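You operate a simulated robot arm through the tools that you are given. There is no shell and no other tool. Be economical: measure what you need, move in short steps, check, and stop when the job is done.

The job below is to be done with a simulated two-armed robot. You get a single attempt, and the scene is never put back.

Task
Roll the store cart toward cupboard one till it stops and stand the thick offcut in its bay.
Fine: free the brake to roll; brake it again before loading; offcut square in the bay. Set down upright: what you pick out.

Only the result counts: the job must be done as asked and must still hold three seconds after the hand-in. Knocking over, shifting, dropping, spilling or breaking anything else fails it.

Robot
Two 7-joint arms with two-finger parallel grippers on one trunk, on a base that drives. Base frame: it is fixed to the floor where the robot stands at the start and does not move with it; the origin is under the middle of the robot, x ahead of it, y to its left, z up. Readings come in mm, degrees, newtons and seconds.
The left shoulder is at the start at [70, 134, 976], the right one opposite. With the tool pointing down near the work surface each hand reaches from about 100 to 540 mm from the robot's upright axis, wherever it stands, measured 20 degrees to its own side. Places, roughly: bay marked thick [800, 200, 800]; brake switch on the cart [700, 0, 600]; offcut marked thick, offcut marked thin [1250, -1500, 1000]; store cart [900, 100, 200]. Payload 1.57 kg a hand.
Tool frame (each hand has its own): the origin (TCP) lies between the finger pads and is the grasp point; the fingertips stand 30 mm ahead of it; z points along the fingers, y is the line along which they close. The gripper opens to 80 mm. The fingers are 17 mm wide and 12 mm thick; the gripper's body (40 by 82 mm) begins 80 mm behind the TCP.
Orientation is that of the tool frame in the base frame, as a unit quaternion [x, y, z, w]. With the fingers straight down and closing along the base's y, the tool's x points along the base's -x, its y along +y and its z along -z.

Tools
- The arms move only by the tool servo_tool. It takes "left_increments", "right_increments" or both (then of equal length, played together; a hand with none holds still); each is a list of rows, each a list of 6 numbers: the shift along the base's x, y, z in cm, then the turn, a rotation vector about the base's x, y, z in degrees. In form: [[dx, dy, dz, ax, ay, az], ...]. A call has 1 to 10 rows; each row is the pose to reach, as a shift and turn from the pose commanded when the call began. "left_hand" and "right_hand" are, for a hand that has rows, the finger opening in cm, from 0 to 8, set as the call begins (left out, the last holds). A row lasts 0.2 s, in which the tool goes at most 50 mm and 8.6 degrees; a call with a longer step from one row to the next is refused whole, and so is a gripper value outside its range. Where a pose cannot be reached the arm comes as near as it can. A force on the tool above 40 N (or 10 N above the force at the start of the call, whichever is more), or a blocked arm, ends the call early, and 0.2 s more pass. Each finger travels about 153 mm/s and halts on what it meets, pressing with about 24 N; the grip force reading is that of the motor and also rises with nothing between the fingers. The clock runs only during rows and for 0.2 s after the last one: add rows that repeat a pose to give the fingers time. The reply holds the time, the measured pose of the TCP, the force on the tool along the base axes, the opening and the grip force, in the units named above and with some noise, with the torque about the TCP (base axes, N m) and any sound that the robot's microphone picked up.
- Cameras (640 x 400 px; columns grow to the right, rows downward): "scene" is now at [139.6, 8.1, 1212.7]; the picture's right is [0.10, -1.00, 0.00], its down [-0.50, -0.05, -0.87] and it looks along [0.86, 0.09, -0.50] (base axes); focal length 285 px, centre (320, 200). "left" rides on the left gripper at [72, 7, -122] in its tool frame; the picture's right is [-0.09, 1.00, 0.00], its down [-0.84, -0.08, -0.54] and it looks along [-0.54, -0.05, 0.84] (tool axes); focal length 238 px, centre (320, 200). "right" rides on the right gripper at [72, -7, -122] in its tool frame; the picture's right is [0.09, 1.00, 0.00], its down [-0.84, 0.08, -0.54] and it looks along [-0.54, 0.05, 0.84] (tool axes); focal length 238 px, centre (320, 200). There is no depth. A picture from a camera that has moved, and an enlarged one, comes with that camera's place and axes in the base frame and with its lens.
- get_image(camera): a new picture of that camera. The clock stands still meanwhile.
- slide_trunk(by): slides the trunk up (or, below 0, down) by that many mm; the arms and the scene camera ride with it, the base frame stays. It gives what a move gives, with no picture.
- base_move(legs): drives the robot by 1 to 6 legs, each [ahead, left, turn to the left] in mm, mm and degrees, along the robot's own axes; the way and the turn of a leg run together, so that a leg with both is an arc; at most 1500 mm and 180 degrees a leg. The arms and the cameras ride along, it lands a little off, and it stops where it bumps. It gives what a move gives.
- head_to(pan, tilt): turns the head with the scene camera to pan (to the left, within 86 degrees either way) and tilt (down, from -29 to 69), counted from straight ahead of the robot. It gives what a move gives.
- close_up(camera, box): a new picture of the part [left, top, right, bottom] of that camera's present view, enlarged. The clock stands still meanwhile.
- sign_off(): hands the job in; it is judged then, once.

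Go step by step. Nothing tells you exact positions but the pictures and the camera data: compare them with the known pose of the tool, close in by small moves and look again before you grip or let go. The budget is 120 turns and 92 pictures, counting those below and the enlarged ones. Unless the task says otherwise, let go and move clear before handing in, and close with one line.

The tools are called after "Call:" as name(argument=value, ...) on one line, values as JSON. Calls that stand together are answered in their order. servo_tool: Moves the arms, as the interface text tells. Its arguments: {"type":"object","properties":{"left_increments":{"type":"array","items":{"type":"array","items":{"type":"number"}}},"left_hand":{"type":"number"},"right_increments":{"type":"array","items":{"type":"array","items":{"type":"number"}}},"right_hand":{"type":"number"}},"required":[]} The other tools are called the same way: slide_trunk (by) slides the trunk up or down; base_move (legs) drives the base; head_to (pan, tilt) turns the head that bears the scene camera; get_image (camera) takes a picture; close_up (camera, box) takes an enlarged picture of a part of a camera's view; sign_off () hands the job in.

At the start:

```text
clock: 0.0
left_eef_pos: [481.1, 243.7, 977.2]
left_tool_rot: [0.0, 1.0, 0.0, -0.001]
left_contact_force: [-0.1, -0.2, 0.3]
left_ft_torque: [0.01, 0.02, 0.0]
left_grip_width: 80.1
left_grip_force: 0.0
right_eef_pos: [452.0, -115.9, 1044.8]
right_tool_rot: [0.0, 1.0, -0.001, 0.0]
right_contact_force: [-0.8, 0.5, 0.3]
right_ft_torque: [-0.01, -0.01, -0.02]
right_grip_width: 79.8
right_grip_force: 0.1
trunk travel left (down, up): [-550.0, 390.0]
robot x, y, heading: [-1.4, 1.0, 0.1]
head pan, tilt: [5.6, 29.8]
```

scene: 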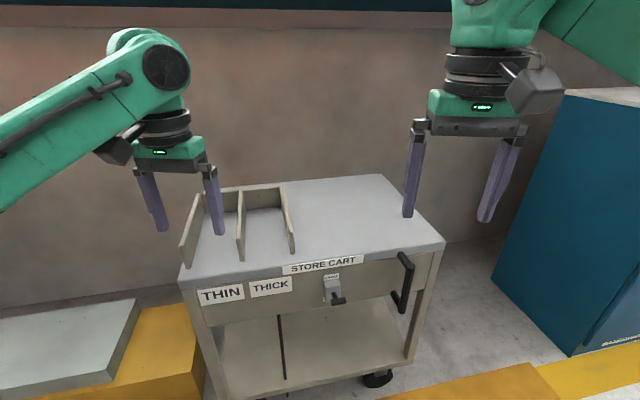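
right: 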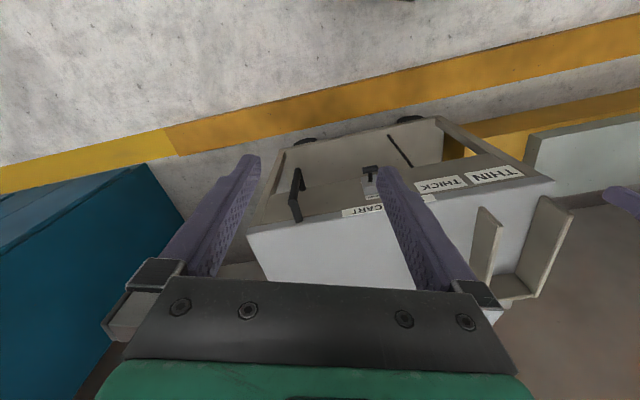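
left: 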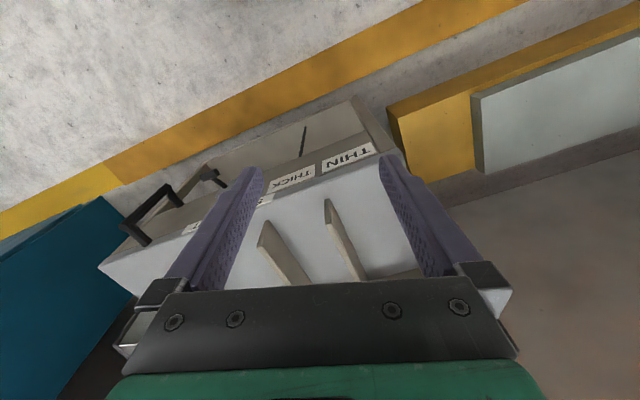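

I see the store cart ahead with its two bays, a brake switch and a handle, and a blue cupboard to the right. I'll look around for cupboard one and the offcuts.

Call:
close_up(camera="scene", box=[170, 160, 450, 390])

Call:
head_to(pan=-50, tilt=20)

Call:
get_image(camera="scene")

Call:
head_to(pan=60, tilt=20)

Call:
get_image(camera="scene")

```text
1.74 times, centred on (310, 275) of scene
camera zoom: at [139.6, 8.1, 1212.7], right [0.1, -1.0, 0.0], down [-0.5, -0.05, -0.87], along [0.86, 0.09, -0.5], focal length 496 px, centre (337, 70)
```

zoom: 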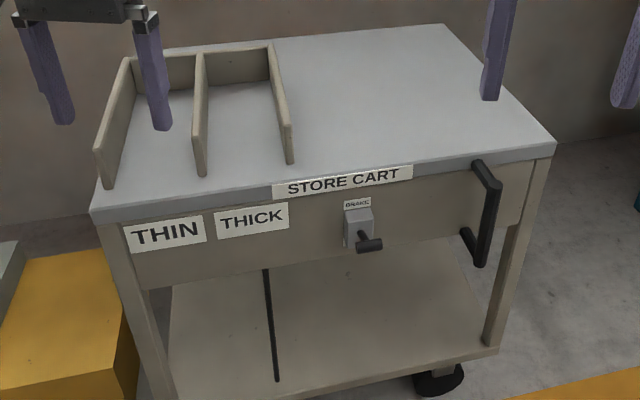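

```text
clock: 1.2
left_eef_pos: [481.9, 244.2, 977.2]
left_tool_rot: [0.0, 1.0, 0.0, 0.0]
left_contact_force: [-0.5, 0.1, 0.7]
left_ft_torque: [-0.02, -0.03, 0.0]
left_grip_width: 80.2
left_grip_force: 0.0
right_eef_pos: [451.7, -116.6, 1046.2]
right_tool_rot: [0.001, 1.0, -0.001, 0.0]
right_contact_force: [0.2, -0.3, -0.3]
right_ft_torque: [0.0, -0.01, -0.03]
right_grip_width: 80.1
right_grip_force: 0.0
trunk travel left (down, up): [-550.0, 390.0]
robot x, y, heading: [0.3, 1.3, 0.1]
head pan, tilt: [-50.0, 20.0]
```

```text
87 pictures are left
camera scene: at [109.5, -72.0, 1228.5], right [-0.77, -0.64, 0.0], down [-0.22, 0.26, -0.94], along [0.6, -0.72, -0.34], focal length 285 px, centre (320, 200)
```

scene: 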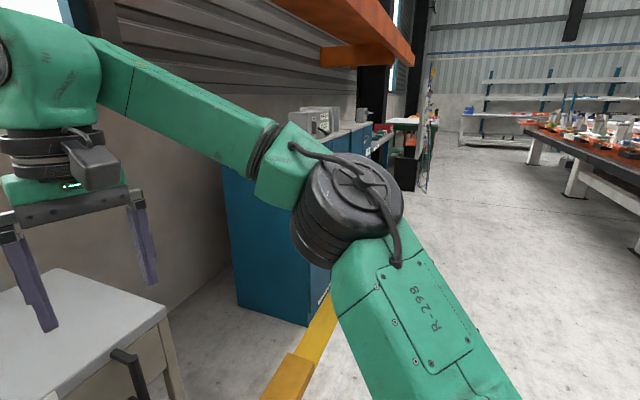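

```text
clock: 3.1
left_eef_pos: [480.6, 244.2, 977.4]
left_tool_rot: [-0.001, 1.0, 0.0, 0.0]
left_contact_force: [0.3, -0.5, 0.3]
left_ft_torque: [0.0, 0.03, 0.0]
left_grip_width: 79.8
left_grip_force: 0.0
right_eef_pos: [451.1, -116.7, 1045.8]
right_tool_rot: [0.0, 1.0, 0.0, 0.0]
right_contact_force: [0.6, -0.3, -1.2]
right_ft_torque: [-0.01, -0.05, 0.01]
right_grip_width: 80.0
right_grip_force: 0.1
trunk travel left (down, up): [-550.0, 390.0]
robot x, y, heading: [-1.1, -0.9, -0.2]
head pan, tilt: [60.0, 20.0]
```

```text
86 pictures are left
camera scene: at [96.1, 79.8, 1228.5], right [0.87, -0.5, 0.0], down [-0.17, -0.3, -0.94], along [0.47, 0.81, -0.34], focal length 285 px, centre (320, 200)
```

scene: 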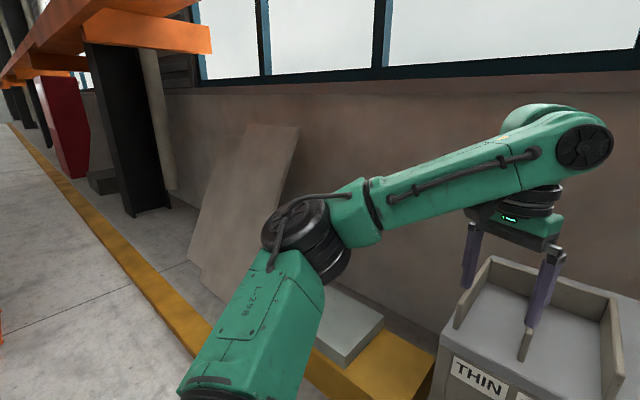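

The blue cupboard stands right of the cart; I need to read its label and find the offcuts. I'll back off a little, drive right, and look.

Call:
base_move(legs=[[-150, 0, 0], [0, -900, 0]])

Call:
head_to(pan=-10, tilt=25)

Call:
get_image(camera="scene")

Call:
head_to(pan=-45, tilt=20)

Call:
get_image(camera="scene")

```text
clock: 8.8
left_eef_pos: [328.1, -646.7, 977.5]
left_tool_rot: [0.004, 1.0, 0.0, 0.0]
left_contact_force: [0.0, 0.2, 0.1]
left_ft_torque: [0.03, -0.02, 0.0]
left_grip_width: 80.0
left_grip_force: 0.0
right_eef_pos: [297.3, -1006.3, 1046.2]
right_tool_rot: [0.004, 1.0, 0.0, 0.0]
right_contact_force: [0.1, 0.7, -0.3]
right_ft_torque: [-0.03, -0.05, 0.01]
right_grip_width: 80.1
right_grip_force: 0.1
trunk travel left (down, up): [-550.0, 390.0]
robot x, y, heading: [-155.2, -887.7, -0.2]
head pan, tilt: [60.0, 20.0]
```

```text
clock: 10.2
left_eef_pos: [330.1, -646.7, 976.7]
left_tool_rot: [0.003, 1.0, 0.0, 0.0]
left_contact_force: [-1.1, 0.1, 0.3]
left_ft_torque: [-0.02, -0.03, -0.01]
left_grip_width: 80.2
left_grip_force: 0.1
right_eef_pos: [297.8, -1006.1, 1045.9]
right_tool_rot: [0.004, 1.0, -0.001, 0.0]
right_contact_force: [-0.2, 1.0, -0.3]
right_ft_torque: [0.03, -0.03, 0.02]
right_grip_width: 79.9
right_grip_force: 0.1
trunk travel left (down, up): [-550.0, 390.0]
robot x, y, heading: [-154.1, -889.3, -0.4]
head pan, tilt: [-10.0, 25.0]
```

```text
85 pictures are left
camera scene: at [-13.7, -903.7, 1220.4], right [-0.18, -0.98, 0.0], down [-0.42, 0.08, -0.91], along [0.89, -0.16, -0.42], focal length 285 px, centre (320, 200)
```

scene: 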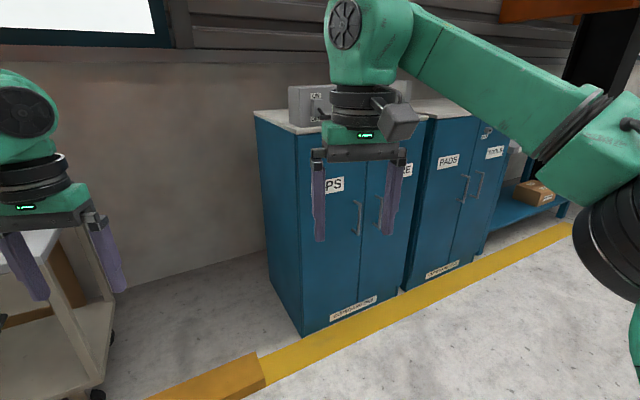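

```text
clock: 11.2
left_eef_pos: [328.0, -645.6, 976.4]
left_tool_rot: [0.003, 1.0, 0.0, 0.0]
left_contact_force: [-1.1, -1.2, -0.2]
left_ft_torque: [-0.02, -0.01, -0.01]
left_grip_width: 79.8
left_grip_force: 0.0
right_eef_pos: [296.9, -1005.3, 1044.6]
right_tool_rot: [0.003, 1.0, 0.0, -0.001]
right_contact_force: [0.0, 0.4, 0.4]
right_ft_torque: [0.0, 0.02, 0.01]
right_grip_width: 80.4
right_grip_force: 0.1
trunk travel left (down, up): [-550.0, 390.0]
robot x, y, heading: [-153.6, -885.2, -0.4]
head pan, tilt: [-45.0, 20.0]
```

```text
84 pictures are left
camera scene: at [-38.9, -953.4, 1228.5], right [-0.71, -0.7, 0.0], down [-0.24, 0.24, -0.94], along [0.66, -0.67, -0.34], focal length 285 px, centre (320, 200)
```

scene: 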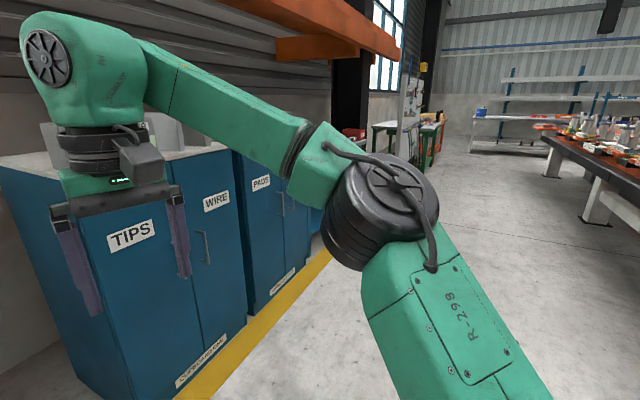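

Blue cupboards labelled TIPS/WIRE and PADS/TOOLS, with name plates at their feet. I'll drive further right and back to read these plates and see the cupboard tops.

Call:
base_move(legs=[[0, -550, 0]])

Call:
head_to(pan=10, tilt=20)

Call:
get_image(camera="scene")

Call:
close_up(camera="scene", box=[160, 200, 480, 400])

```text
clock: 14.3
left_eef_pos: [324.6, -1187.4, 977.0]
left_tool_rot: [0.004, 1.0, 0.0, 0.0]
left_contact_force: [-0.8, 0.2, 0.3]
left_ft_torque: [-0.02, -0.01, -0.02]
left_grip_width: 79.8
left_grip_force: 0.0
right_eef_pos: [292.6, -1547.0, 1044.9]
right_tool_rot: [0.005, 1.0, 0.0, 0.0]
right_contact_force: [1.0, -0.5, -0.6]
right_ft_torque: [0.04, -0.02, 0.02]
right_grip_width: 80.2
right_grip_force: 0.0
trunk travel left (down, up): [-550.0, 390.0]
robot x, y, heading: [-157.3, -1430.3, -0.5]
head pan, tilt: [-45.0, 20.0]
```

```text
clock: 15.6
left_eef_pos: [325.0, -1187.6, 976.3]
left_tool_rot: [0.004, 1.0, 0.0, 0.001]
left_contact_force: [-0.1, 0.7, 0.3]
left_ft_torque: [0.0, 0.0, 0.02]
left_grip_width: 79.8
left_grip_force: 0.1
right_eef_pos: [292.8, -1548.6, 1045.2]
right_tool_rot: [0.005, 1.0, -0.001, -0.001]
right_contact_force: [0.2, -0.2, -0.6]
right_ft_torque: [-0.01, -0.03, -0.01]
right_grip_width: 80.0
right_grip_force: 0.0
trunk travel left (down, up): [-550.0, 390.0]
robot x, y, heading: [-160.4, -1430.0, -0.3]
head pan, tilt: [10.0, 20.0]
```

```text
83 pictures are left
camera scene: at [-16.7, -1414.0, 1228.5], right [0.16, -0.99, 0.0], down [-0.34, -0.06, -0.94], along [0.93, 0.15, -0.34], focal length 285 px, centre (320, 200)
```

scene: 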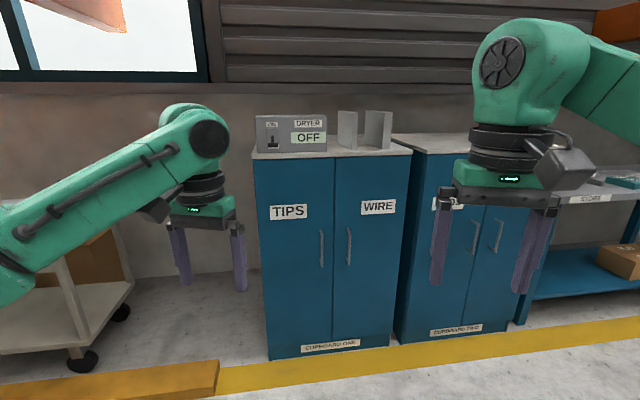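

```text
2.00 times, centred on (320, 300) of scene
camera zoom: at [-16.7, -1414.0, 1228.5], right [0.16, -0.99, 0.0], down [-0.34, -0.06, -0.94], along [0.93, 0.15, -0.34], focal length 571 px, centre (320, 0)
```

zoom: 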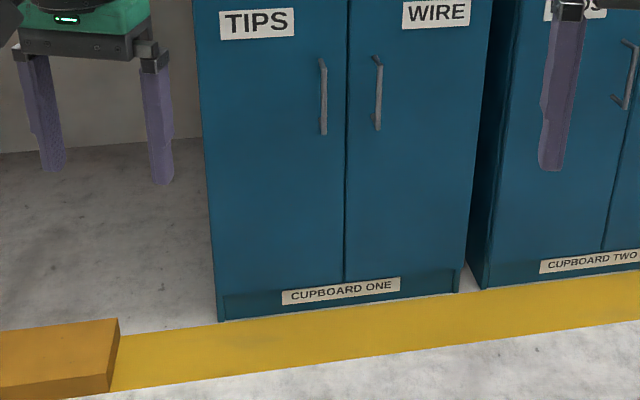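

Cupboard one is next to the cart's right, topped by a dryer and a rack-like pair of plates. I'll zoom on that top.

Call:
close_up(camera="scene", box=[240, 90, 420, 200])

Call:
slide_trunk(by=300)

Call:
head_to(pan=0, tilt=30)

Call:
get_image(camera="scene")

```text
3.56 times, centred on (330, 145) of scene
camera zoom: at [-16.7, -1414.0, 1228.5], right [0.16, -0.99, 0.0], down [-0.34, -0.06, -0.94], along [0.93, 0.15, -0.34], focal length 1015 px, centre (284, 396)
```

zoom: 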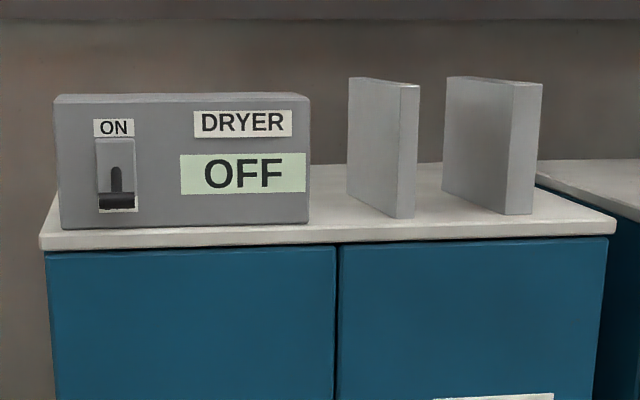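

```text
clock: 18.6
left_eef_pos: [324.9, -1189.3, 1277.2]
left_tool_rot: [0.005, 1.0, 0.0, 0.0]
left_contact_force: [0.5, -0.2, 0.0]
left_ft_torque: [0.0, -0.05, 0.01]
left_grip_width: 79.9
left_grip_force: 0.1
right_eef_pos: [292.8, -1547.7, 1345.8]
right_tool_rot: [0.005, 1.0, 0.001, 0.0]
right_contact_force: [0.5, -0.5, 0.0]
right_ft_torque: [-0.04, -0.05, 0.02]
right_grip_width: 80.0
right_grip_force: 0.0
trunk travel left (down, up): [-850.0, 90.0]
robot x, y, heading: [-159.3, -1425.1, -0.7]
head pan, tilt: [10.0, 20.0]
```

```text
clock: 19.3
left_eef_pos: [325.7, -1188.9, 1276.6]
left_tool_rot: [0.005, 1.0, 0.0, 0.001]
left_contact_force: [0.6, 0.1, 0.7]
left_ft_torque: [0.01, -0.01, 0.02]
left_grip_width: 80.1
left_grip_force: 0.1
right_eef_pos: [292.6, -1546.5, 1344.0]
right_tool_rot: [0.005, 1.0, -0.001, 0.0]
right_contact_force: [-0.5, 0.5, -0.9]
right_ft_torque: [0.01, 0.01, 0.01]
right_grip_width: 80.0
right_grip_force: 0.1
trunk travel left (down, up): [-850.0, 90.0]
robot x, y, heading: [-159.9, -1430.4, -0.3]
head pan, tilt: [0.0, 30.0]
```

```text
80 pictures are left
camera scene: at [-18.0, -1430.1, 1512.5], right [-0.01, -1.0, 0.0], down [-0.5, 0.0, -0.87], along [0.87, -0.01, -0.5], focal length 285 px, centre (320, 200)
```

scene: 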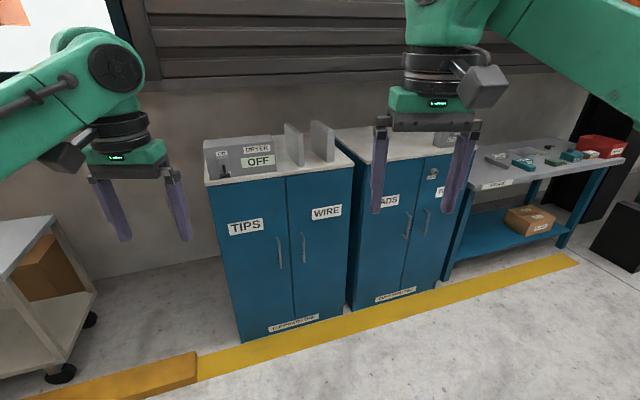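

The two plates on cupboard one are the offcuts (the right looks thicker), and everything along the wall is turned about 20° to my frame. First I'll deal with the cart: lower the trunk, return, and square up to the cart at a distance.

Call:
slide_trunk(by=-400)

Call:
base_move(legs=[[0, 1330, 0], [0, 0, 21]])

Call:
head_to(pan=0, tilt=35)

Call:
get_image(camera="scene")

```text
clock: 23.1
left_eef_pos: [325.1, -1188.0, 877.0]
left_tool_rot: [0.004, 1.0, 0.001, 0.001]
left_contact_force: [0.1, -0.1, 0.0]
left_ft_torque: [-0.01, -0.01, 0.01]
left_grip_width: 80.1
left_grip_force: 0.1
right_eef_pos: [294.0, -1549.2, 944.5]
right_tool_rot: [0.005, 1.0, -0.001, 0.001]
right_contact_force: [0.6, 0.4, 0.5]
right_ft_torque: [-0.02, 0.01, 0.02]
right_grip_width: 80.1
right_grip_force: 0.1
trunk travel left (down, up): [-450.0, 490.0]
robot x, y, heading: [-159.2, -1427.6, -0.7]
head pan, tilt: [0.0, 30.0]
```

```text
clock: 31.0
left_eef_pos: [210.8, 311.6, 876.3]
left_tool_rot: [-0.184, 0.983, 0.0, 0.0]
left_contact_force: [-0.1, 0.0, -0.1]
left_ft_torque: [-0.02, 0.0, 0.01]
left_grip_width: 80.0
left_grip_force: 0.1
right_eef_pos: [314.0, -34.8, 945.3]
right_tool_rot: [-0.184, 0.983, 0.0, 0.0]
right_contact_force: [0.3, -0.3, 1.5]
right_ft_torque: [0.0, -0.01, -0.04]
right_grip_width: 80.1
right_grip_force: 0.0
trunk travel left (down, up): [-450.0, 490.0]
robot x, y, heading: [-148.6, -92.7, 21.2]
head pan, tilt: [0.0, 30.0]
```

```text
clock: 31.6
left_eef_pos: [212.1, 311.6, 877.7]
left_tool_rot: [-0.184, 0.983, 0.0, 0.0]
left_contact_force: [0.7, -0.8, 0.3]
left_ft_torque: [-0.02, -0.03, 0.02]
left_grip_width: 80.1
left_grip_force: 0.0
right_eef_pos: [314.9, -34.9, 946.1]
right_tool_rot: [-0.184, 0.983, 0.0, 0.0]
right_contact_force: [-0.5, -0.2, -0.3]
right_ft_torque: [0.0, 0.0, 0.0]
right_grip_width: 80.1
right_grip_force: 0.1
trunk travel left (down, up): [-450.0, 490.0]
robot x, y, heading: [-150.2, -90.1, 21.3]
head pan, tilt: [0.0, 35.0]
```

```text
79 pictures are left
camera scene: at [-20.9, -41.1, 1104.7], right [0.36, -0.93, 0.0], down [-0.53, -0.21, -0.82], along [0.76, 0.3, -0.57], focal length 285 px, centre (320, 200)
```

scene: 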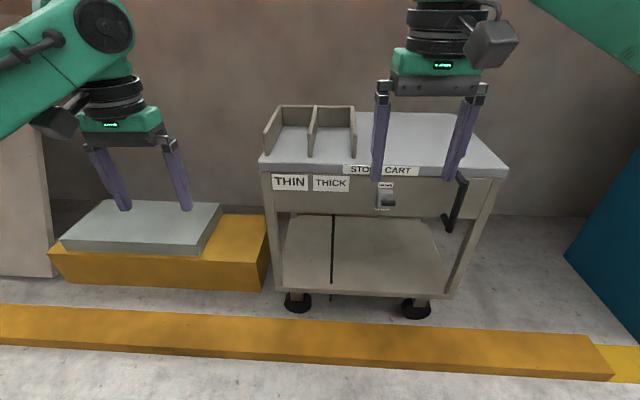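

The cart is now seen nearly square; a low kerb runs before it. I'll drive closer and look closely at the brake and handle.

Call:
base_move(legs=[[330, 0, -2]])

Call:
head_to(pan=-5, tilt=45)

Call:
get_image(camera="scene")

Call:
get_image(camera="right")

```text
clock: 33.8
left_eef_pos: [536.9, 413.6, 876.0]
left_tool_rot: [-0.167, 0.986, 0.0, -0.001]
left_contact_force: [-0.5, 0.2, 0.3]
left_ft_torque: [-0.03, 0.0, -0.01]
left_grip_width: 80.0
left_grip_force: 0.0
right_eef_pos: [628.2, 62.9, 944.6]
right_tool_rot: [-0.167, 0.986, 0.0, 0.001]
right_contact_force: [0.0, 1.1, -0.2]
right_ft_torque: [0.02, 0.03, 0.02]
right_grip_width: 80.0
right_grip_force: 0.1
trunk travel left (down, up): [-450.0, 490.0]
robot x, y, heading: [164.2, 22.0, 19.1]
head pan, tilt: [0.0, 35.0]
```

```text
clock: 34.5
left_eef_pos: [536.7, 412.4, 877.1]
left_tool_rot: [-0.167, 0.986, 0.0, -0.001]
left_contact_force: [0.0, -0.1, 0.8]
left_ft_torque: [0.0, 0.01, 0.02]
left_grip_width: 80.2
left_grip_force: 0.0
right_eef_pos: [627.9, 63.2, 945.9]
right_tool_rot: [-0.166, 0.986, 0.001, -0.001]
right_contact_force: [0.1, 0.9, -0.8]
right_ft_torque: [-0.03, -0.01, -0.03]
right_grip_width: 79.6
right_grip_force: 0.0
trunk travel left (down, up): [-450.0, 490.0]
robot x, y, heading: [160.9, 23.1, 19.3]
head pan, tilt: [-5.0, 45.0]
```

```text
78 pictures are left
camera scene: at [288.3, 60.1, 1089.9], right [0.25, -0.97, 0.0], down [-0.69, -0.17, -0.71], along [0.69, 0.17, -0.71], focal length 285 px, centre (320, 200)
```

scene: 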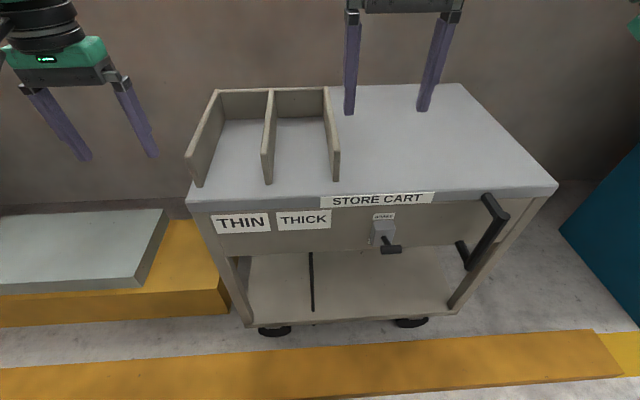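

```text
77 pictures are left
camera right: at [562.5, 33.3, 1068.1], right [-0.41, 0.91, 0.0], down [0.76, 0.35, 0.54], along [0.49, 0.22, -0.84], focal length 238 px, centre (320, 200)
```

right: 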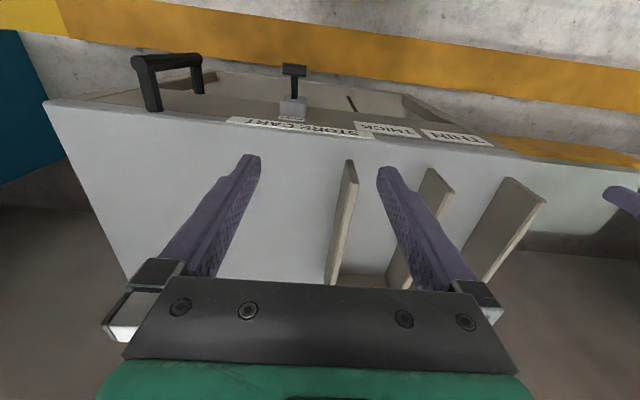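

Cart top is at about z 740, front face square to heading 19°. Zooming on the brake and handle.

Call:
close_up(camera="scene", box=[350, 180, 530, 290])

Call:
close_up(camera="right", box=[120, 30, 420, 180])

```text
3.56 times, centred on (440, 235) of scene
camera zoom: at [288.3, 60.1, 1089.9], right [0.25, -0.97, 0.0], down [-0.69, -0.17, -0.71], along [0.69, 0.17, -0.71], focal length 1015 px, centre (-107, 76)
```

zoom: 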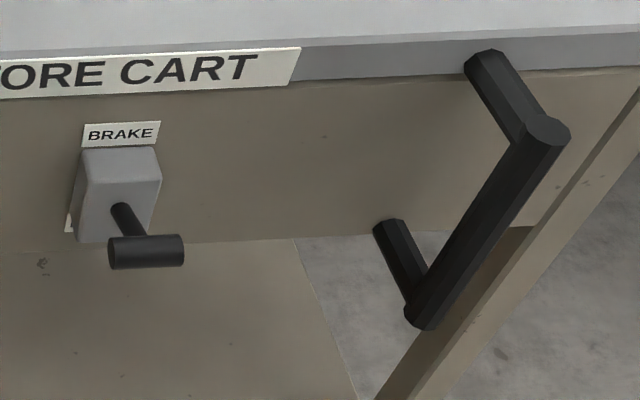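

```text
2.13 times, centred on (270, 105) of right
camera zoom: at [562.5, 33.3, 1068.1], right [-0.41, 0.91, 0.0], down [0.76, 0.35, 0.54], along [0.49, 0.22, -0.84], focal length 508 px, centre (427, 403)
```

zoom: 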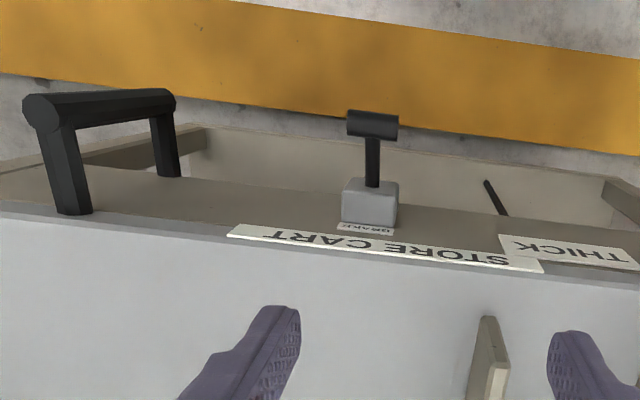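

The brake's T-lever sits at about [603, 10, 676], tilted up about 25°; the handle bar is at about [665, -154] from z 591 to 738. I'll bring the closed right hand above the lever knob.

Call:
servo_tool(right_increments=[[-1.2, -2.6, 0, 0, 0, 0], [-2.5, -5.3, -2, 0, 0, 0], [-2.5, -5.3, -6.5, 0, 0, 0], [-2.5, -5.3, -11, 0, 0, 0], [-2.5, -5.3, -15.5, 0, 0, 0], [-2.5, -5.3, -20, 0, 0, 0]], right_hand=0)

Call:
get_image(camera="right")

Call:
close_up(camera="scene", box=[300, 130, 530, 290])

```text
clock: 35.9
left_eef_pos: [537.7, 412.6, 876.8]
left_tool_rot: [-0.166, 0.986, 0.0, 0.0]
left_contact_force: [-0.1, 0.0, 0.0]
left_ft_torque: [0.01, -0.04, 0.01]
left_grip_width: 79.8
left_grip_force: 0.0
right_eef_pos: [602.8, 12.8, 746.1]
right_tool_rot: [-0.167, 0.986, 0.001, 0.001]
right_contact_force: [-0.8, -0.1, 0.1]
right_ft_torque: [0.0, 0.03, -0.01]
right_grip_width: 0.1
right_grip_force: 21.4
trunk travel left (down, up): [-450.0, 490.0]
robot x, y, heading: [162.4, 24.2, 19.4]
head pan, tilt: [-5.0, 45.0]
```

```text
74 pictures are left
camera right: at [538.2, -17.8, 868.0], right [-0.41, 0.91, 0.0], down [0.76, 0.35, 0.54], along [0.49, 0.23, -0.84], focal length 238 px, centre (320, 200)
```

right: 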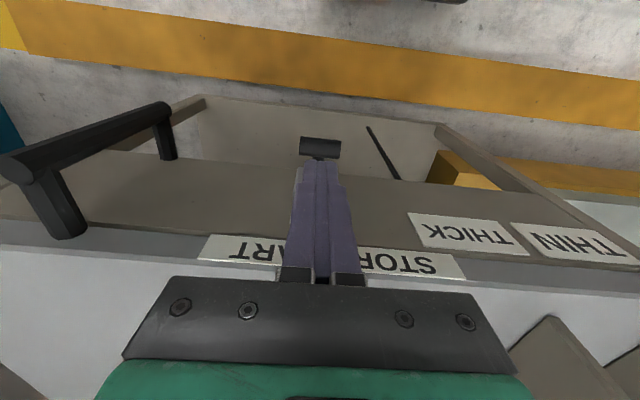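

```text
2.50 times, centred on (415, 210) of scene
camera zoom: at [288.9, 59.8, 1089.9], right [0.24, -0.97, 0.0], down [-0.69, -0.17, -0.71], along [0.69, 0.17, -0.71], focal length 713 px, centre (82, 175)
```

zoom: 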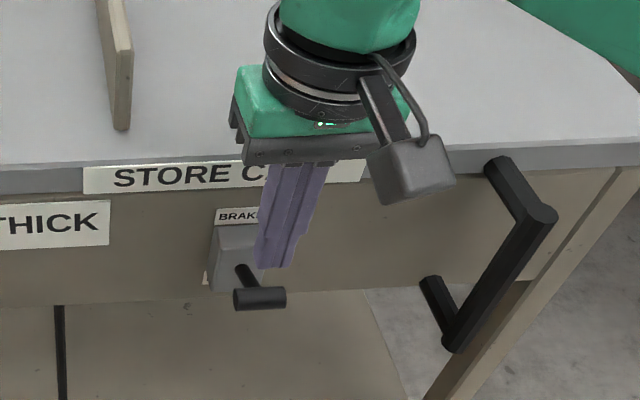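

The fingertips are right above the lever knob. I'll press down.

Call:
servo_tool(right_increments=[[0, 0, -2.5, 0, 0, 0], [0, 0, -4, 0, 0, 0], [0, 0, -5.5, 0, 0, 0], [0, 0, -7, 0, 0, 0], [0, 0, -8.5, 0, 0, 0]])

Call:
close_up(camera="scene", box=[300, 130, 530, 290])

```text
clock: 37.1
left_eef_pos: [533.7, 411.4, 880.3]
left_tool_rot: [-0.167, 0.986, 0.0, 0.003]
left_contact_force: [-0.6, 0.1, 0.9]
left_ft_torque: [-0.02, 0.01, 0.01]
left_grip_width: 80.0
left_grip_force: 0.0
right_eef_pos: [599.8, 11.6, 664.1]
right_tool_rot: [-0.167, 0.986, 0.002, 0.003]
right_contact_force: [-1.5, -3.1, 18.2]
right_ft_torque: [-0.01, -0.1, -0.06]
right_grip_width: 0.1
right_grip_force: 20.7
trunk travel left (down, up): [-450.0, 490.0]
robot x, y, heading: [160.6, 23.1, 19.3]
head pan, tilt: [-5.0, 45.0]
```

```text
2.50 times, centred on (415, 210) of scene
camera zoom: at [284.1, 59.0, 1091.0], right [0.24, -0.97, 0.0], down [-0.68, -0.17, -0.71], along [0.69, 0.17, -0.7], focal length 713 px, centre (82, 175)
```

zoom: 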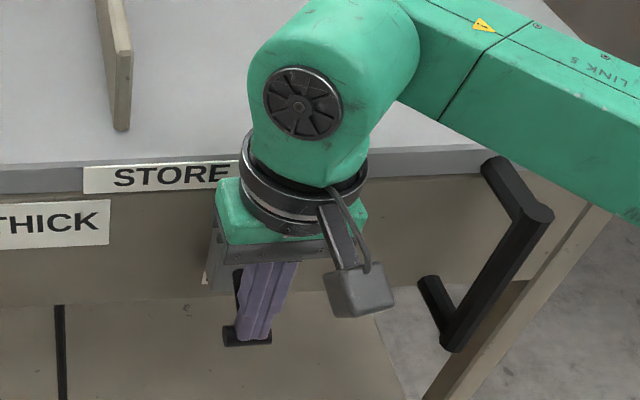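

The lever went down and now resists at about 18 N. I'll lift off and check the lever.

Call:
servo_tool(right_increments=[[0, 0, 4, 0, 0, 0], [0, 0, 8, 0, 0, 0], [0, 0, 12, 0, 0, 0], [0, 0, 15, 0, 0, 0]])

Call:
close_up(camera="scene", box=[300, 130, 530, 290])

Call:
close_up(camera="right", box=[0, 40, 460, 300])

```text
clock: 38.1
left_eef_pos: [537.0, 412.7, 877.0]
left_tool_rot: [-0.167, 0.986, 0.0, 0.0]
left_contact_force: [-0.1, 0.4, 0.6]
left_ft_torque: [0.01, -0.04, 0.02]
left_grip_width: 80.1
left_grip_force: 0.2
right_eef_pos: [602.0, 10.4, 812.5]
right_tool_rot: [-0.166, 0.986, 0.0, 0.0]
right_contact_force: [-0.4, -0.2, 0.4]
right_ft_torque: [-0.02, 0.02, -0.04]
right_grip_width: 0.0
right_grip_force: 21.9
trunk travel left (down, up): [-450.0, 490.0]
robot x, y, heading: [160.6, 23.3, 19.3]
head pan, tilt: [-5.0, 45.0]
```

```text
2.50 times, centred on (415, 210) of scene
camera zoom: at [287.8, 60.2, 1089.9], right [0.24, -0.97, 0.0], down [-0.69, -0.17, -0.71], along [0.69, 0.17, -0.71], focal length 713 px, centre (82, 175)
```

zoom: 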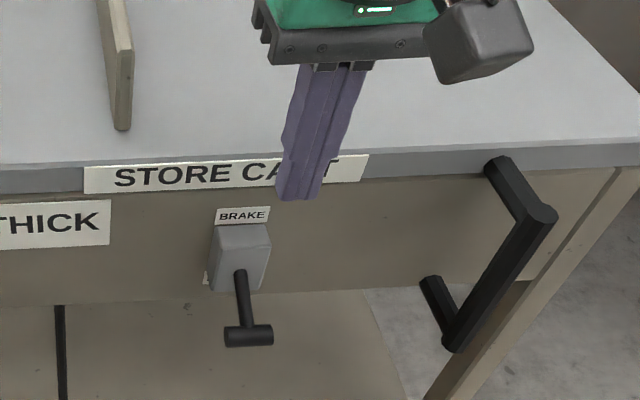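

```text
1.39 times, centred on (230, 170) of right
camera zoom: at [537.0, -19.5, 934.4], right [-0.41, 0.91, 0.0], down [0.76, 0.35, 0.54], along [0.49, 0.22, -0.84], focal length 332 px, centre (445, 242)
```

zoom: 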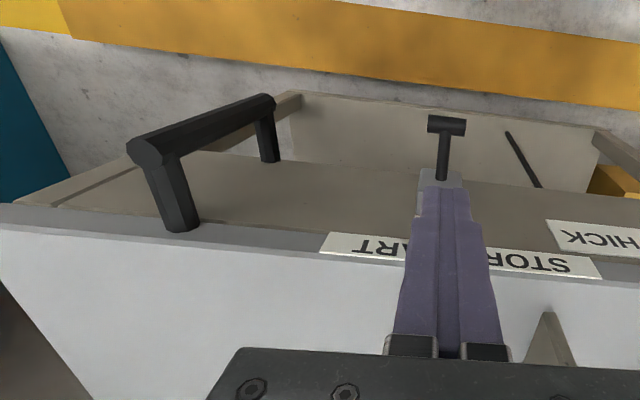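

The lever stays down, so the brake should be free. I'll raise the left hand, open the right, and shift the base right to get the handle within easy reach.

Call:
servo_tool(left_increments=[[0, 0, 4, 0, 0, 0], [0, 0, 8, 0, 0, 0], [0, 0, 12, 0, 0, 0]], right_increments=[[0, 0, 1, 0, 0, 0], [0, 0, 2, 0, 0, 0], [0, 0, 3, 0, 0, 0]], right_hand=8)

Call:
base_move(legs=[[0, -150, 0]])

Call:
get_image(camera="right")

Call:
get_image(camera="scene")

```text
clock: 38.9
left_eef_pos: [537.1, 409.7, 999.5]
left_tool_rot: [-0.165, 0.986, 0.001, 0.002]
left_contact_force: [-0.3, 0.2, -0.1]
left_ft_torque: [-0.03, -0.03, -0.02]
left_grip_width: 80.0
left_grip_force: 0.0
right_eef_pos: [603.1, 6.8, 839.5]
right_tool_rot: [-0.167, 0.986, 0.001, 0.0]
right_contact_force: [0.6, 0.6, 0.3]
right_ft_torque: [0.03, 0.05, 0.01]
right_grip_width: 80.1
right_grip_force: 0.1
trunk travel left (down, up): [-450.0, 490.0]
robot x, y, heading: [165.1, 24.7, 19.1]
head pan, tilt: [-5.0, 45.0]
```

```text
clock: 40.3
left_eef_pos: [587.9, 270.4, 998.5]
left_tool_rot: [-0.166, 0.986, 0.0, 0.0]
left_contact_force: [-0.3, -0.6, 0.4]
left_ft_torque: [0.0, 0.01, -0.03]
left_grip_width: 79.9
left_grip_force: 0.0
right_eef_pos: [651.8, -131.6, 839.4]
right_tool_rot: [-0.167, 0.986, 0.001, 0.0]
right_contact_force: [0.5, 0.3, 0.7]
right_ft_torque: [0.02, -0.01, 0.01]
right_grip_width: 80.1
right_grip_force: 0.0
trunk travel left (down, up): [-450.0, 490.0]
robot x, y, heading: [214.3, -113.3, 19.2]
head pan, tilt: [-5.0, 45.0]
```

```text
69 pictures are left
camera right: at [586.4, -161.5, 962.6], right [-0.41, 0.91, 0.0], down [0.77, 0.35, 0.54], along [0.49, 0.22, -0.84], focal length 238 px, centre (320, 200)
```

right: 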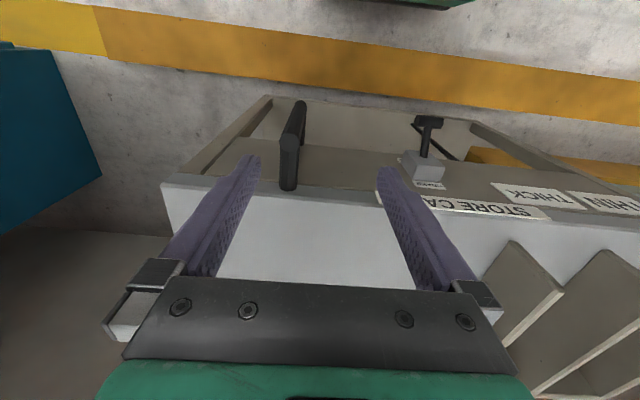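

```text
68 pictures are left
camera scene: at [337.3, -81.1, 1089.8], right [0.24, -0.97, 0.0], down [-0.69, -0.17, -0.71], along [0.69, 0.17, -0.71], focal length 285 px, centre (320, 200)
```

scene: 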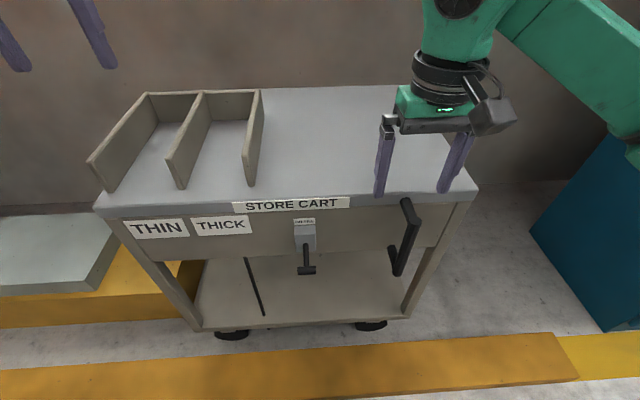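

The handle elbow is at about [666, -158, 740]. I'll centre the open fingers over it and lower them to straddle the bar without gripping.

Call:
servo_tool(right_increments=[[0.7, -1.3, 0, 0, 0, 0], [1.3, -2.5, 0, 0, 0, 0], [1.3, -2.5, -4, 0, 0, 0], [1.3, -2.5, -8, 0, 0, 0], [1.3, -2.5, -11.5, 0, 0, 0], [1.3, -2.5, -14.4, 0, 0, 0], [1.3, -2.5, -14.4, 0, 0, 0]])

Call:
get_image(camera="right")

Call:
get_image(camera="scene")

```text
clock: 41.9
left_eef_pos: [586.7, 270.5, 998.3]
left_tool_rot: [-0.166, 0.986, 0.0, 0.001]
left_contact_force: [0.3, 0.3, -0.1]
left_ft_torque: [-0.01, 0.01, 0.0]
left_grip_width: 80.1
left_grip_force: 0.1
right_eef_pos: [664.0, -156.9, 695.0]
right_tool_rot: [-0.167, 0.986, 0.0, 0.0]
right_contact_force: [0.2, 0.3, 0.7]
right_ft_torque: [-0.02, -0.01, 0.02]
right_grip_width: 80.2
right_grip_force: 0.0
trunk travel left (down, up): [-450.0, 490.0]
robot x, y, heading: [210.4, -115.5, 19.0]
head pan, tilt: [-5.0, 45.0]
```

```text
67 pictures are left
camera right: at [598.3, -187.1, 817.5], right [-0.41, 0.91, 0.0], down [0.76, 0.35, 0.54], along [0.49, 0.22, -0.84], focal length 238 px, centre (320, 200)
```

right: 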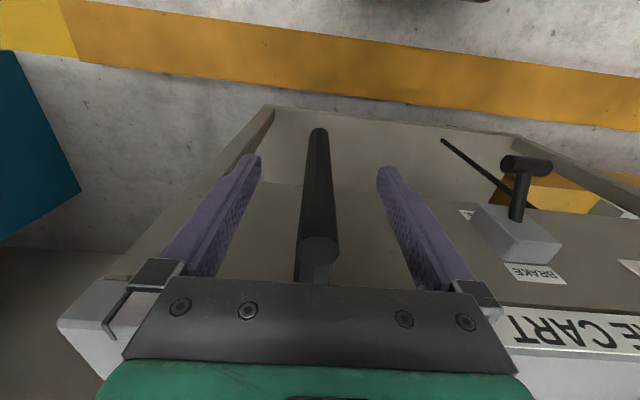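

```text
66 pictures are left
camera scene: at [337.0, -80.4, 1089.9], right [0.24, -0.97, 0.0], down [-0.69, -0.17, -0.71], along [0.69, 0.17, -0.71], focal length 285 px, centre (320, 200)
```

scene: 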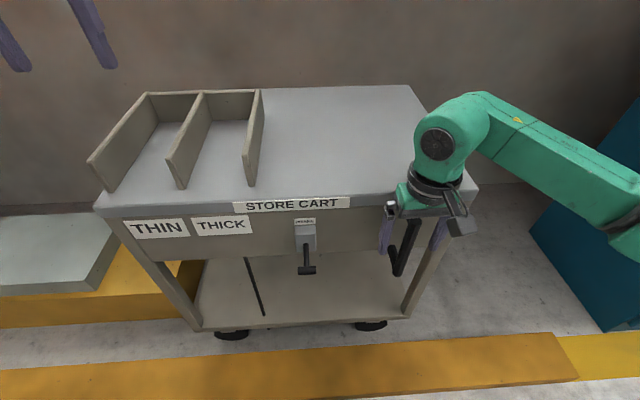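

The bar lies between the open fingers. I'll test-push to the right with the arm, about 60 mm, to confirm that the cart rolls.

Call:
servo_tool(right_increments=[[0.65, -1.9, 0, 0, 0, 0], [0.97, -2.84, 0, 0, 0, 0], [1.3, -3.8, 0, 0, 0, 0], [1.6, -4.7, 0, 0, 0, 0], [1.95, -5.7, 0, 0, 0, 0], [1.95, -5.7, 0, 0, 0, 0]])

Call:
get_image(camera="scene")

```text
clock: 43.3
left_eef_pos: [587.7, 270.7, 999.0]
left_tool_rot: [-0.166, 0.986, 0.001, 0.0]
left_contact_force: [-0.6, -0.1, 0.1]
left_ft_torque: [-0.01, 0.02, 0.01]
left_grip_width: 80.0
left_grip_force: 0.1
right_eef_pos: [684.0, -213.4, 696.1]
right_tool_rot: [-0.166, 0.986, 0.0, -0.001]
right_contact_force: [0.3, 0.2, -0.7]
right_ft_torque: [-0.04, 0.0, -0.03]
right_grip_width: 80.0
right_grip_force: 0.0
trunk travel left (down, up): [-450.0, 490.0]
robot x, y, heading: [209.7, -114.2, 19.5]
head pan, tilt: [-5.0, 45.0]
```

```text
65 pictures are left
camera scene: at [337.3, -80.6, 1089.8], right [0.24, -0.97, 0.0], down [-0.69, -0.17, -0.71], along [0.69, 0.17, -0.71], focal length 285 px, centre (320, 200)
```

scene: 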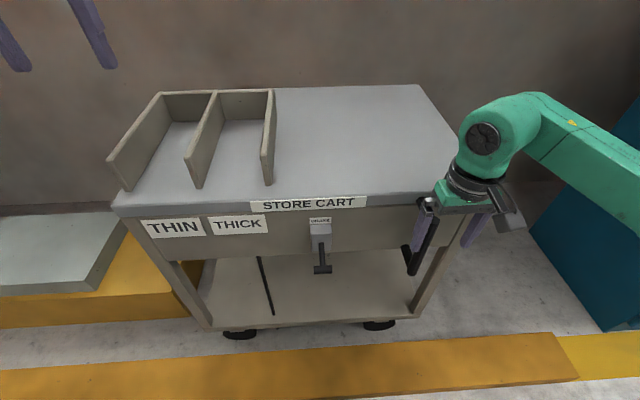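

The cart rolls freely. I'll now drive sideways in stages, with the bar captured between the fingers.

Call:
base_move(legs=[[0, -300, 0]])

Call:
get_image(camera="scene")

Call:
get_image(camera="right")

```text
clock: 45.3
left_eef_pos: [683.7, -8.7, 997.4]
left_tool_rot: [-0.167, 0.986, -0.001, -0.001]
left_contact_force: [-0.1, 0.9, -0.5]
left_ft_torque: [-0.03, 0.01, 0.0]
left_grip_width: 80.0
left_grip_force: 0.1
right_eef_pos: [781.7, -493.0, 696.3]
right_tool_rot: [-0.167, 0.986, 0.0, 0.0]
right_contact_force: [-0.4, 0.1, 0.4]
right_ft_torque: [0.04, 0.01, 0.0]
right_grip_width: 79.9
right_grip_force: 0.1
trunk travel left (down, up): [-450.0, 490.0]
robot x, y, heading: [308.7, -397.1, 19.4]
head pan, tilt: [-5.0, 45.0]
```

```text
64 pictures are left
camera scene: at [434.8, -361.1, 1089.8], right [0.25, -0.97, 0.0], down [-0.69, -0.17, -0.71], along [0.69, 0.17, -0.71], focal length 285 px, centre (320, 200)
```

scene: 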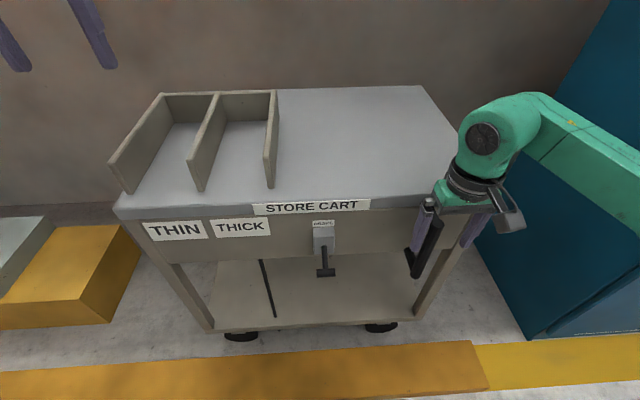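

```text
63 pictures are left
camera right: at [716.1, -522.3, 818.3], right [-0.42, 0.91, 0.0], down [0.76, 0.35, 0.54], along [0.49, 0.23, -0.84], focal length 238 px, centre (320, 200)
```

right: 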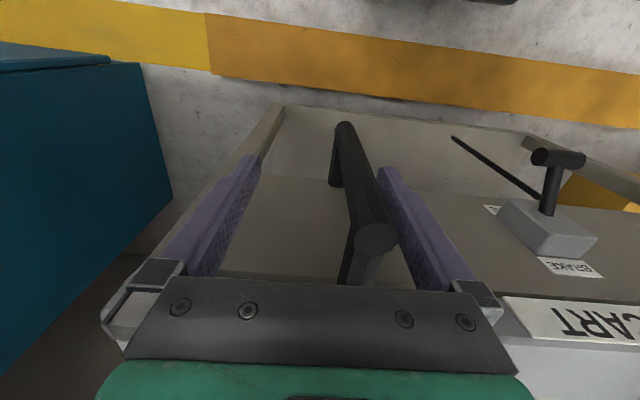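

About 410 mm remain to the cupboard's side. I'll drive another 280 mm.

Call:
base_move(legs=[[0, -280, 0]])

Call:
get_image(camera="scene")

Call:
get_image(camera="right")

```text
clock: 47.0
left_eef_pos: [759.8, -227.0, 997.3]
left_tool_rot: [-0.166, 0.986, 0.0, 0.0]
left_contact_force: [-0.4, 0.0, -0.6]
left_ft_torque: [0.0, -0.02, -0.01]
left_grip_width: 80.0
left_grip_force: 0.0
right_eef_pos: [855.8, -704.0, 696.2]
right_tool_rot: [-0.171, 0.985, 0.006, 0.001]
right_contact_force: [0.6, -0.6, 0.3]
right_ft_torque: [0.01, 0.01, -0.02]
right_grip_width: 80.1
right_grip_force: 0.0
trunk travel left (down, up): [-450.0, 490.0]
robot x, y, heading: [387.0, -613.1, 19.1]
head pan, tilt: [-5.0, 45.0]
stopped in leg 1: the force on the tool passed its limit at 85 N (the readings are from after the stop); the commanded pose is now the measured one
```

```text
62 pictures are left
camera scene: at [510.4, -578.1, 1089.8], right [0.24, -0.97, 0.0], down [-0.69, -0.17, -0.71], along [0.69, 0.17, -0.71], focal length 285 px, centre (320, 200)
```

scene: 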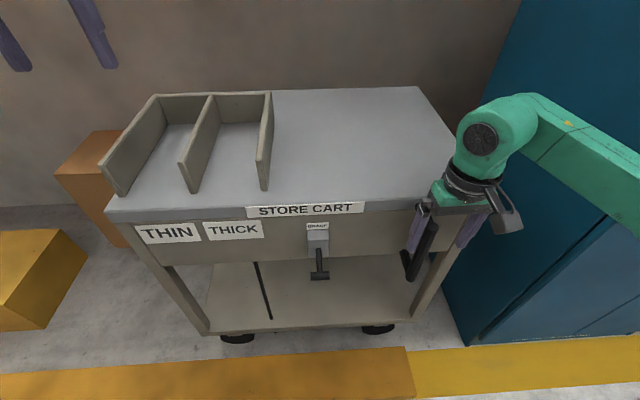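

```text
61 pictures are left
camera right: at [790.2, -736.5, 817.9], right [-0.42, 0.91, 0.01], down [0.76, 0.35, 0.55], along [0.49, 0.24, -0.84], focal length 238 px, centre (320, 200)
```

right: 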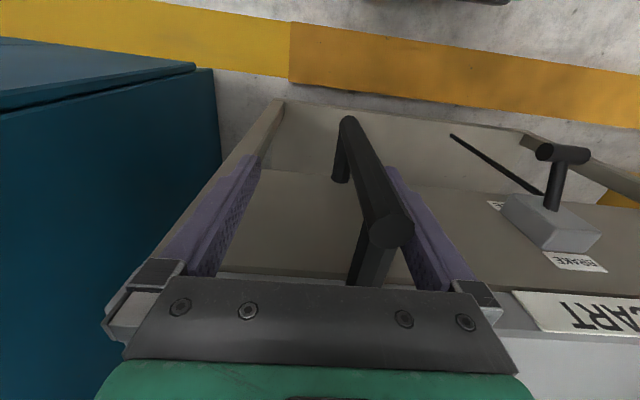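

The force peaked and the drive halted, so the cart may have met its stop. I'll verify with a gentle arm push along the rolling direction.

Call:
servo_tool(right_increments=[[0.33, -0.95, 0, 0, 0, 0], [0.65, -1.9, 0, 0, 0, 0], [0.97, -2.84, 0, 0, 0, 0], [1.3, -3.8, 0, 0, 0, 0], [1.6, -4.7, 0, 0, 0, 0]])

Call:
get_image(camera="scene")

Call:
get_image(camera="right")

```text
clock: 47.5
left_eef_pos: [760.3, -224.8, 996.4]
left_tool_rot: [-0.167, 0.986, 0.001, 0.0]
left_contact_force: [0.1, -1.3, 0.3]
left_ft_torque: [0.06, 0.0, -0.01]
left_grip_width: 79.8
left_grip_force: 0.0
right_eef_pos: [856.0, -703.6, 695.2]
right_tool_rot: [-0.182, 0.983, 0.015, 0.0]
right_contact_force: [-4.5, 20.3, 1.6]
right_ft_torque: [-0.74, -0.48, -0.31]
right_grip_width: 79.9
right_grip_force: 0.0
trunk travel left (down, up): [-450.0, 490.0]
robot x, y, heading: [384.1, -612.5, 19.5]
head pan, tilt: [-5.0, 45.0]
stopped in row 2 (right hand): the force on the tool passed its limit at 46 N (the readings are from after the stop); the commanded pose is now the measured one
```

```text
60 pictures are left
camera scene: at [510.2, -576.4, 1089.9], right [0.25, -0.97, 0.0], down [-0.69, -0.18, -0.71], along [0.69, 0.17, -0.71], focal length 285 px, centre (320, 200)
```

scene: 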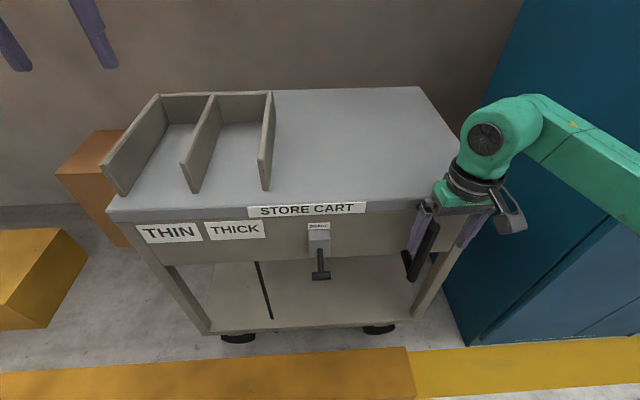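

```text
59 pictures are left
camera right: at [791.6, -739.0, 817.6], right [-0.44, 0.9, 0.03], down [0.76, 0.36, 0.55], along [0.48, 0.26, -0.84], focal length 238 px, centre (320, 200)
```

right: 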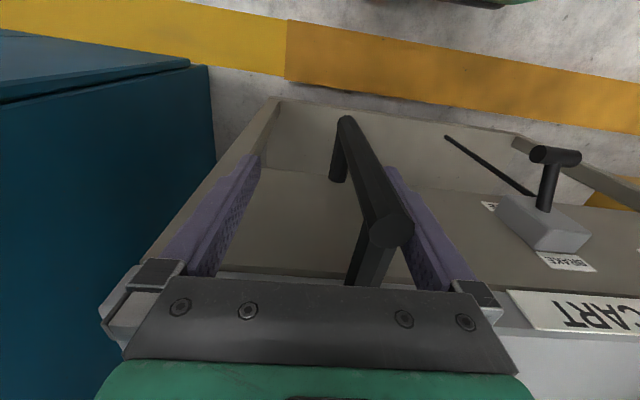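

The cart doesn't budge under 46 N, so it's at its stop. I'll ease off the bar, lift the hand clear and reposition the base so that I can raise the brake lever from below.

Call:
servo_tool(right_increments=[[-0.7, 1.9, 0, 0, 0, -1.8], [-0.7, 1.9, 4, 0, 0, -1.8], [-0.7, 1.9, 8, 0, 0, -1.8], [-0.7, 1.9, 12, 0, 0, -1.8], [-0.7, 1.9, 16, 0, 0, -1.8]])

Call:
base_move(legs=[[-100, 110, 0]])

Call:
head_to(pan=-10, tilt=40)

Call:
get_image(camera="scene")

Call:
get_image(camera="right")

```text
clock: 48.7
left_eef_pos: [758.7, -225.8, 997.9]
left_tool_rot: [-0.167, 0.986, 0.0, 0.001]
left_contact_force: [-0.8, 0.5, 0.7]
left_ft_torque: [0.0, -0.04, -0.03]
left_grip_width: 79.9
left_grip_force: 0.1
right_eef_pos: [848.1, -687.1, 853.5]
right_tool_rot: [-0.162, 0.987, 0.011, -0.001]
right_contact_force: [0.1, 0.2, 0.3]
right_ft_torque: [-0.02, -0.02, 0.0]
right_grip_width: 79.9
right_grip_force: 0.1
trunk travel left (down, up): [-450.0, 490.0]
robot x, y, heading: [382.8, -612.2, 19.2]
head pan, tilt: [-5.0, 45.0]
```

```text
clock: 50.1
left_eef_pos: [627.7, -154.8, 998.4]
left_tool_rot: [-0.168, 0.986, 0.0, 0.0]
left_contact_force: [-0.8, 0.7, -0.5]
left_ft_torque: [-0.01, -0.02, 0.0]
left_grip_width: 80.2
left_grip_force: 0.0
right_eef_pos: [717.5, -615.1, 855.2]
right_tool_rot: [-0.163, 0.987, 0.012, 0.0]
right_contact_force: [-0.4, 0.6, -0.6]
right_ft_torque: [-0.02, 0.0, 0.0]
right_grip_width: 80.2
right_grip_force: 0.1
trunk travel left (down, up): [-450.0, 490.0]
robot x, y, heading: [253.9, -541.5, 19.6]
head pan, tilt: [-5.0, 45.0]
```

```text
clock: 50.7
left_eef_pos: [628.5, -155.7, 997.4]
left_tool_rot: [-0.168, 0.986, 0.0, 0.0]
left_contact_force: [0.0, -0.6, 0.5]
left_ft_torque: [0.01, -0.04, -0.04]
left_grip_width: 79.6
left_grip_force: 0.0
right_eef_pos: [718.7, -616.5, 855.0]
right_tool_rot: [-0.163, 0.986, 0.011, -0.002]
right_contact_force: [0.0, 0.6, -0.1]
right_ft_torque: [0.0, 0.01, 0.0]
right_grip_width: 80.0
right_grip_force: 0.0
trunk travel left (down, up): [-450.0, 490.0]
robot x, y, heading: [253.8, -541.9, 19.3]
head pan, tilt: [-10.0, 40.0]
```

```text
58 pictures are left
camera scene: at [385.3, -513.2, 1097.1], right [0.16, -0.99, 0.0], down [-0.63, -0.11, -0.77], along [0.76, 0.13, -0.64], focal length 285 px, centre (320, 200)
```

scene: 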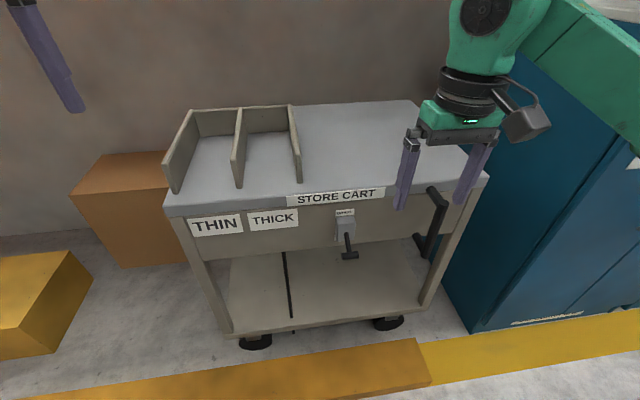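

```text
57 pictures are left
camera right: at [653.7, -648.3, 977.1], right [-0.41, 0.91, 0.02], down [0.77, 0.33, 0.55], along [0.49, 0.24, -0.84], focal length 238 px, centre (320, 200)
```

right: 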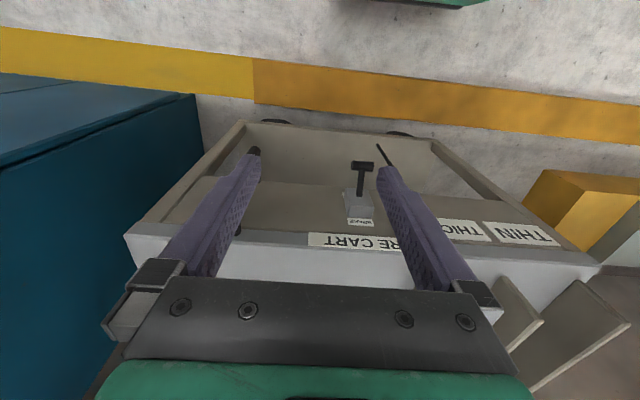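

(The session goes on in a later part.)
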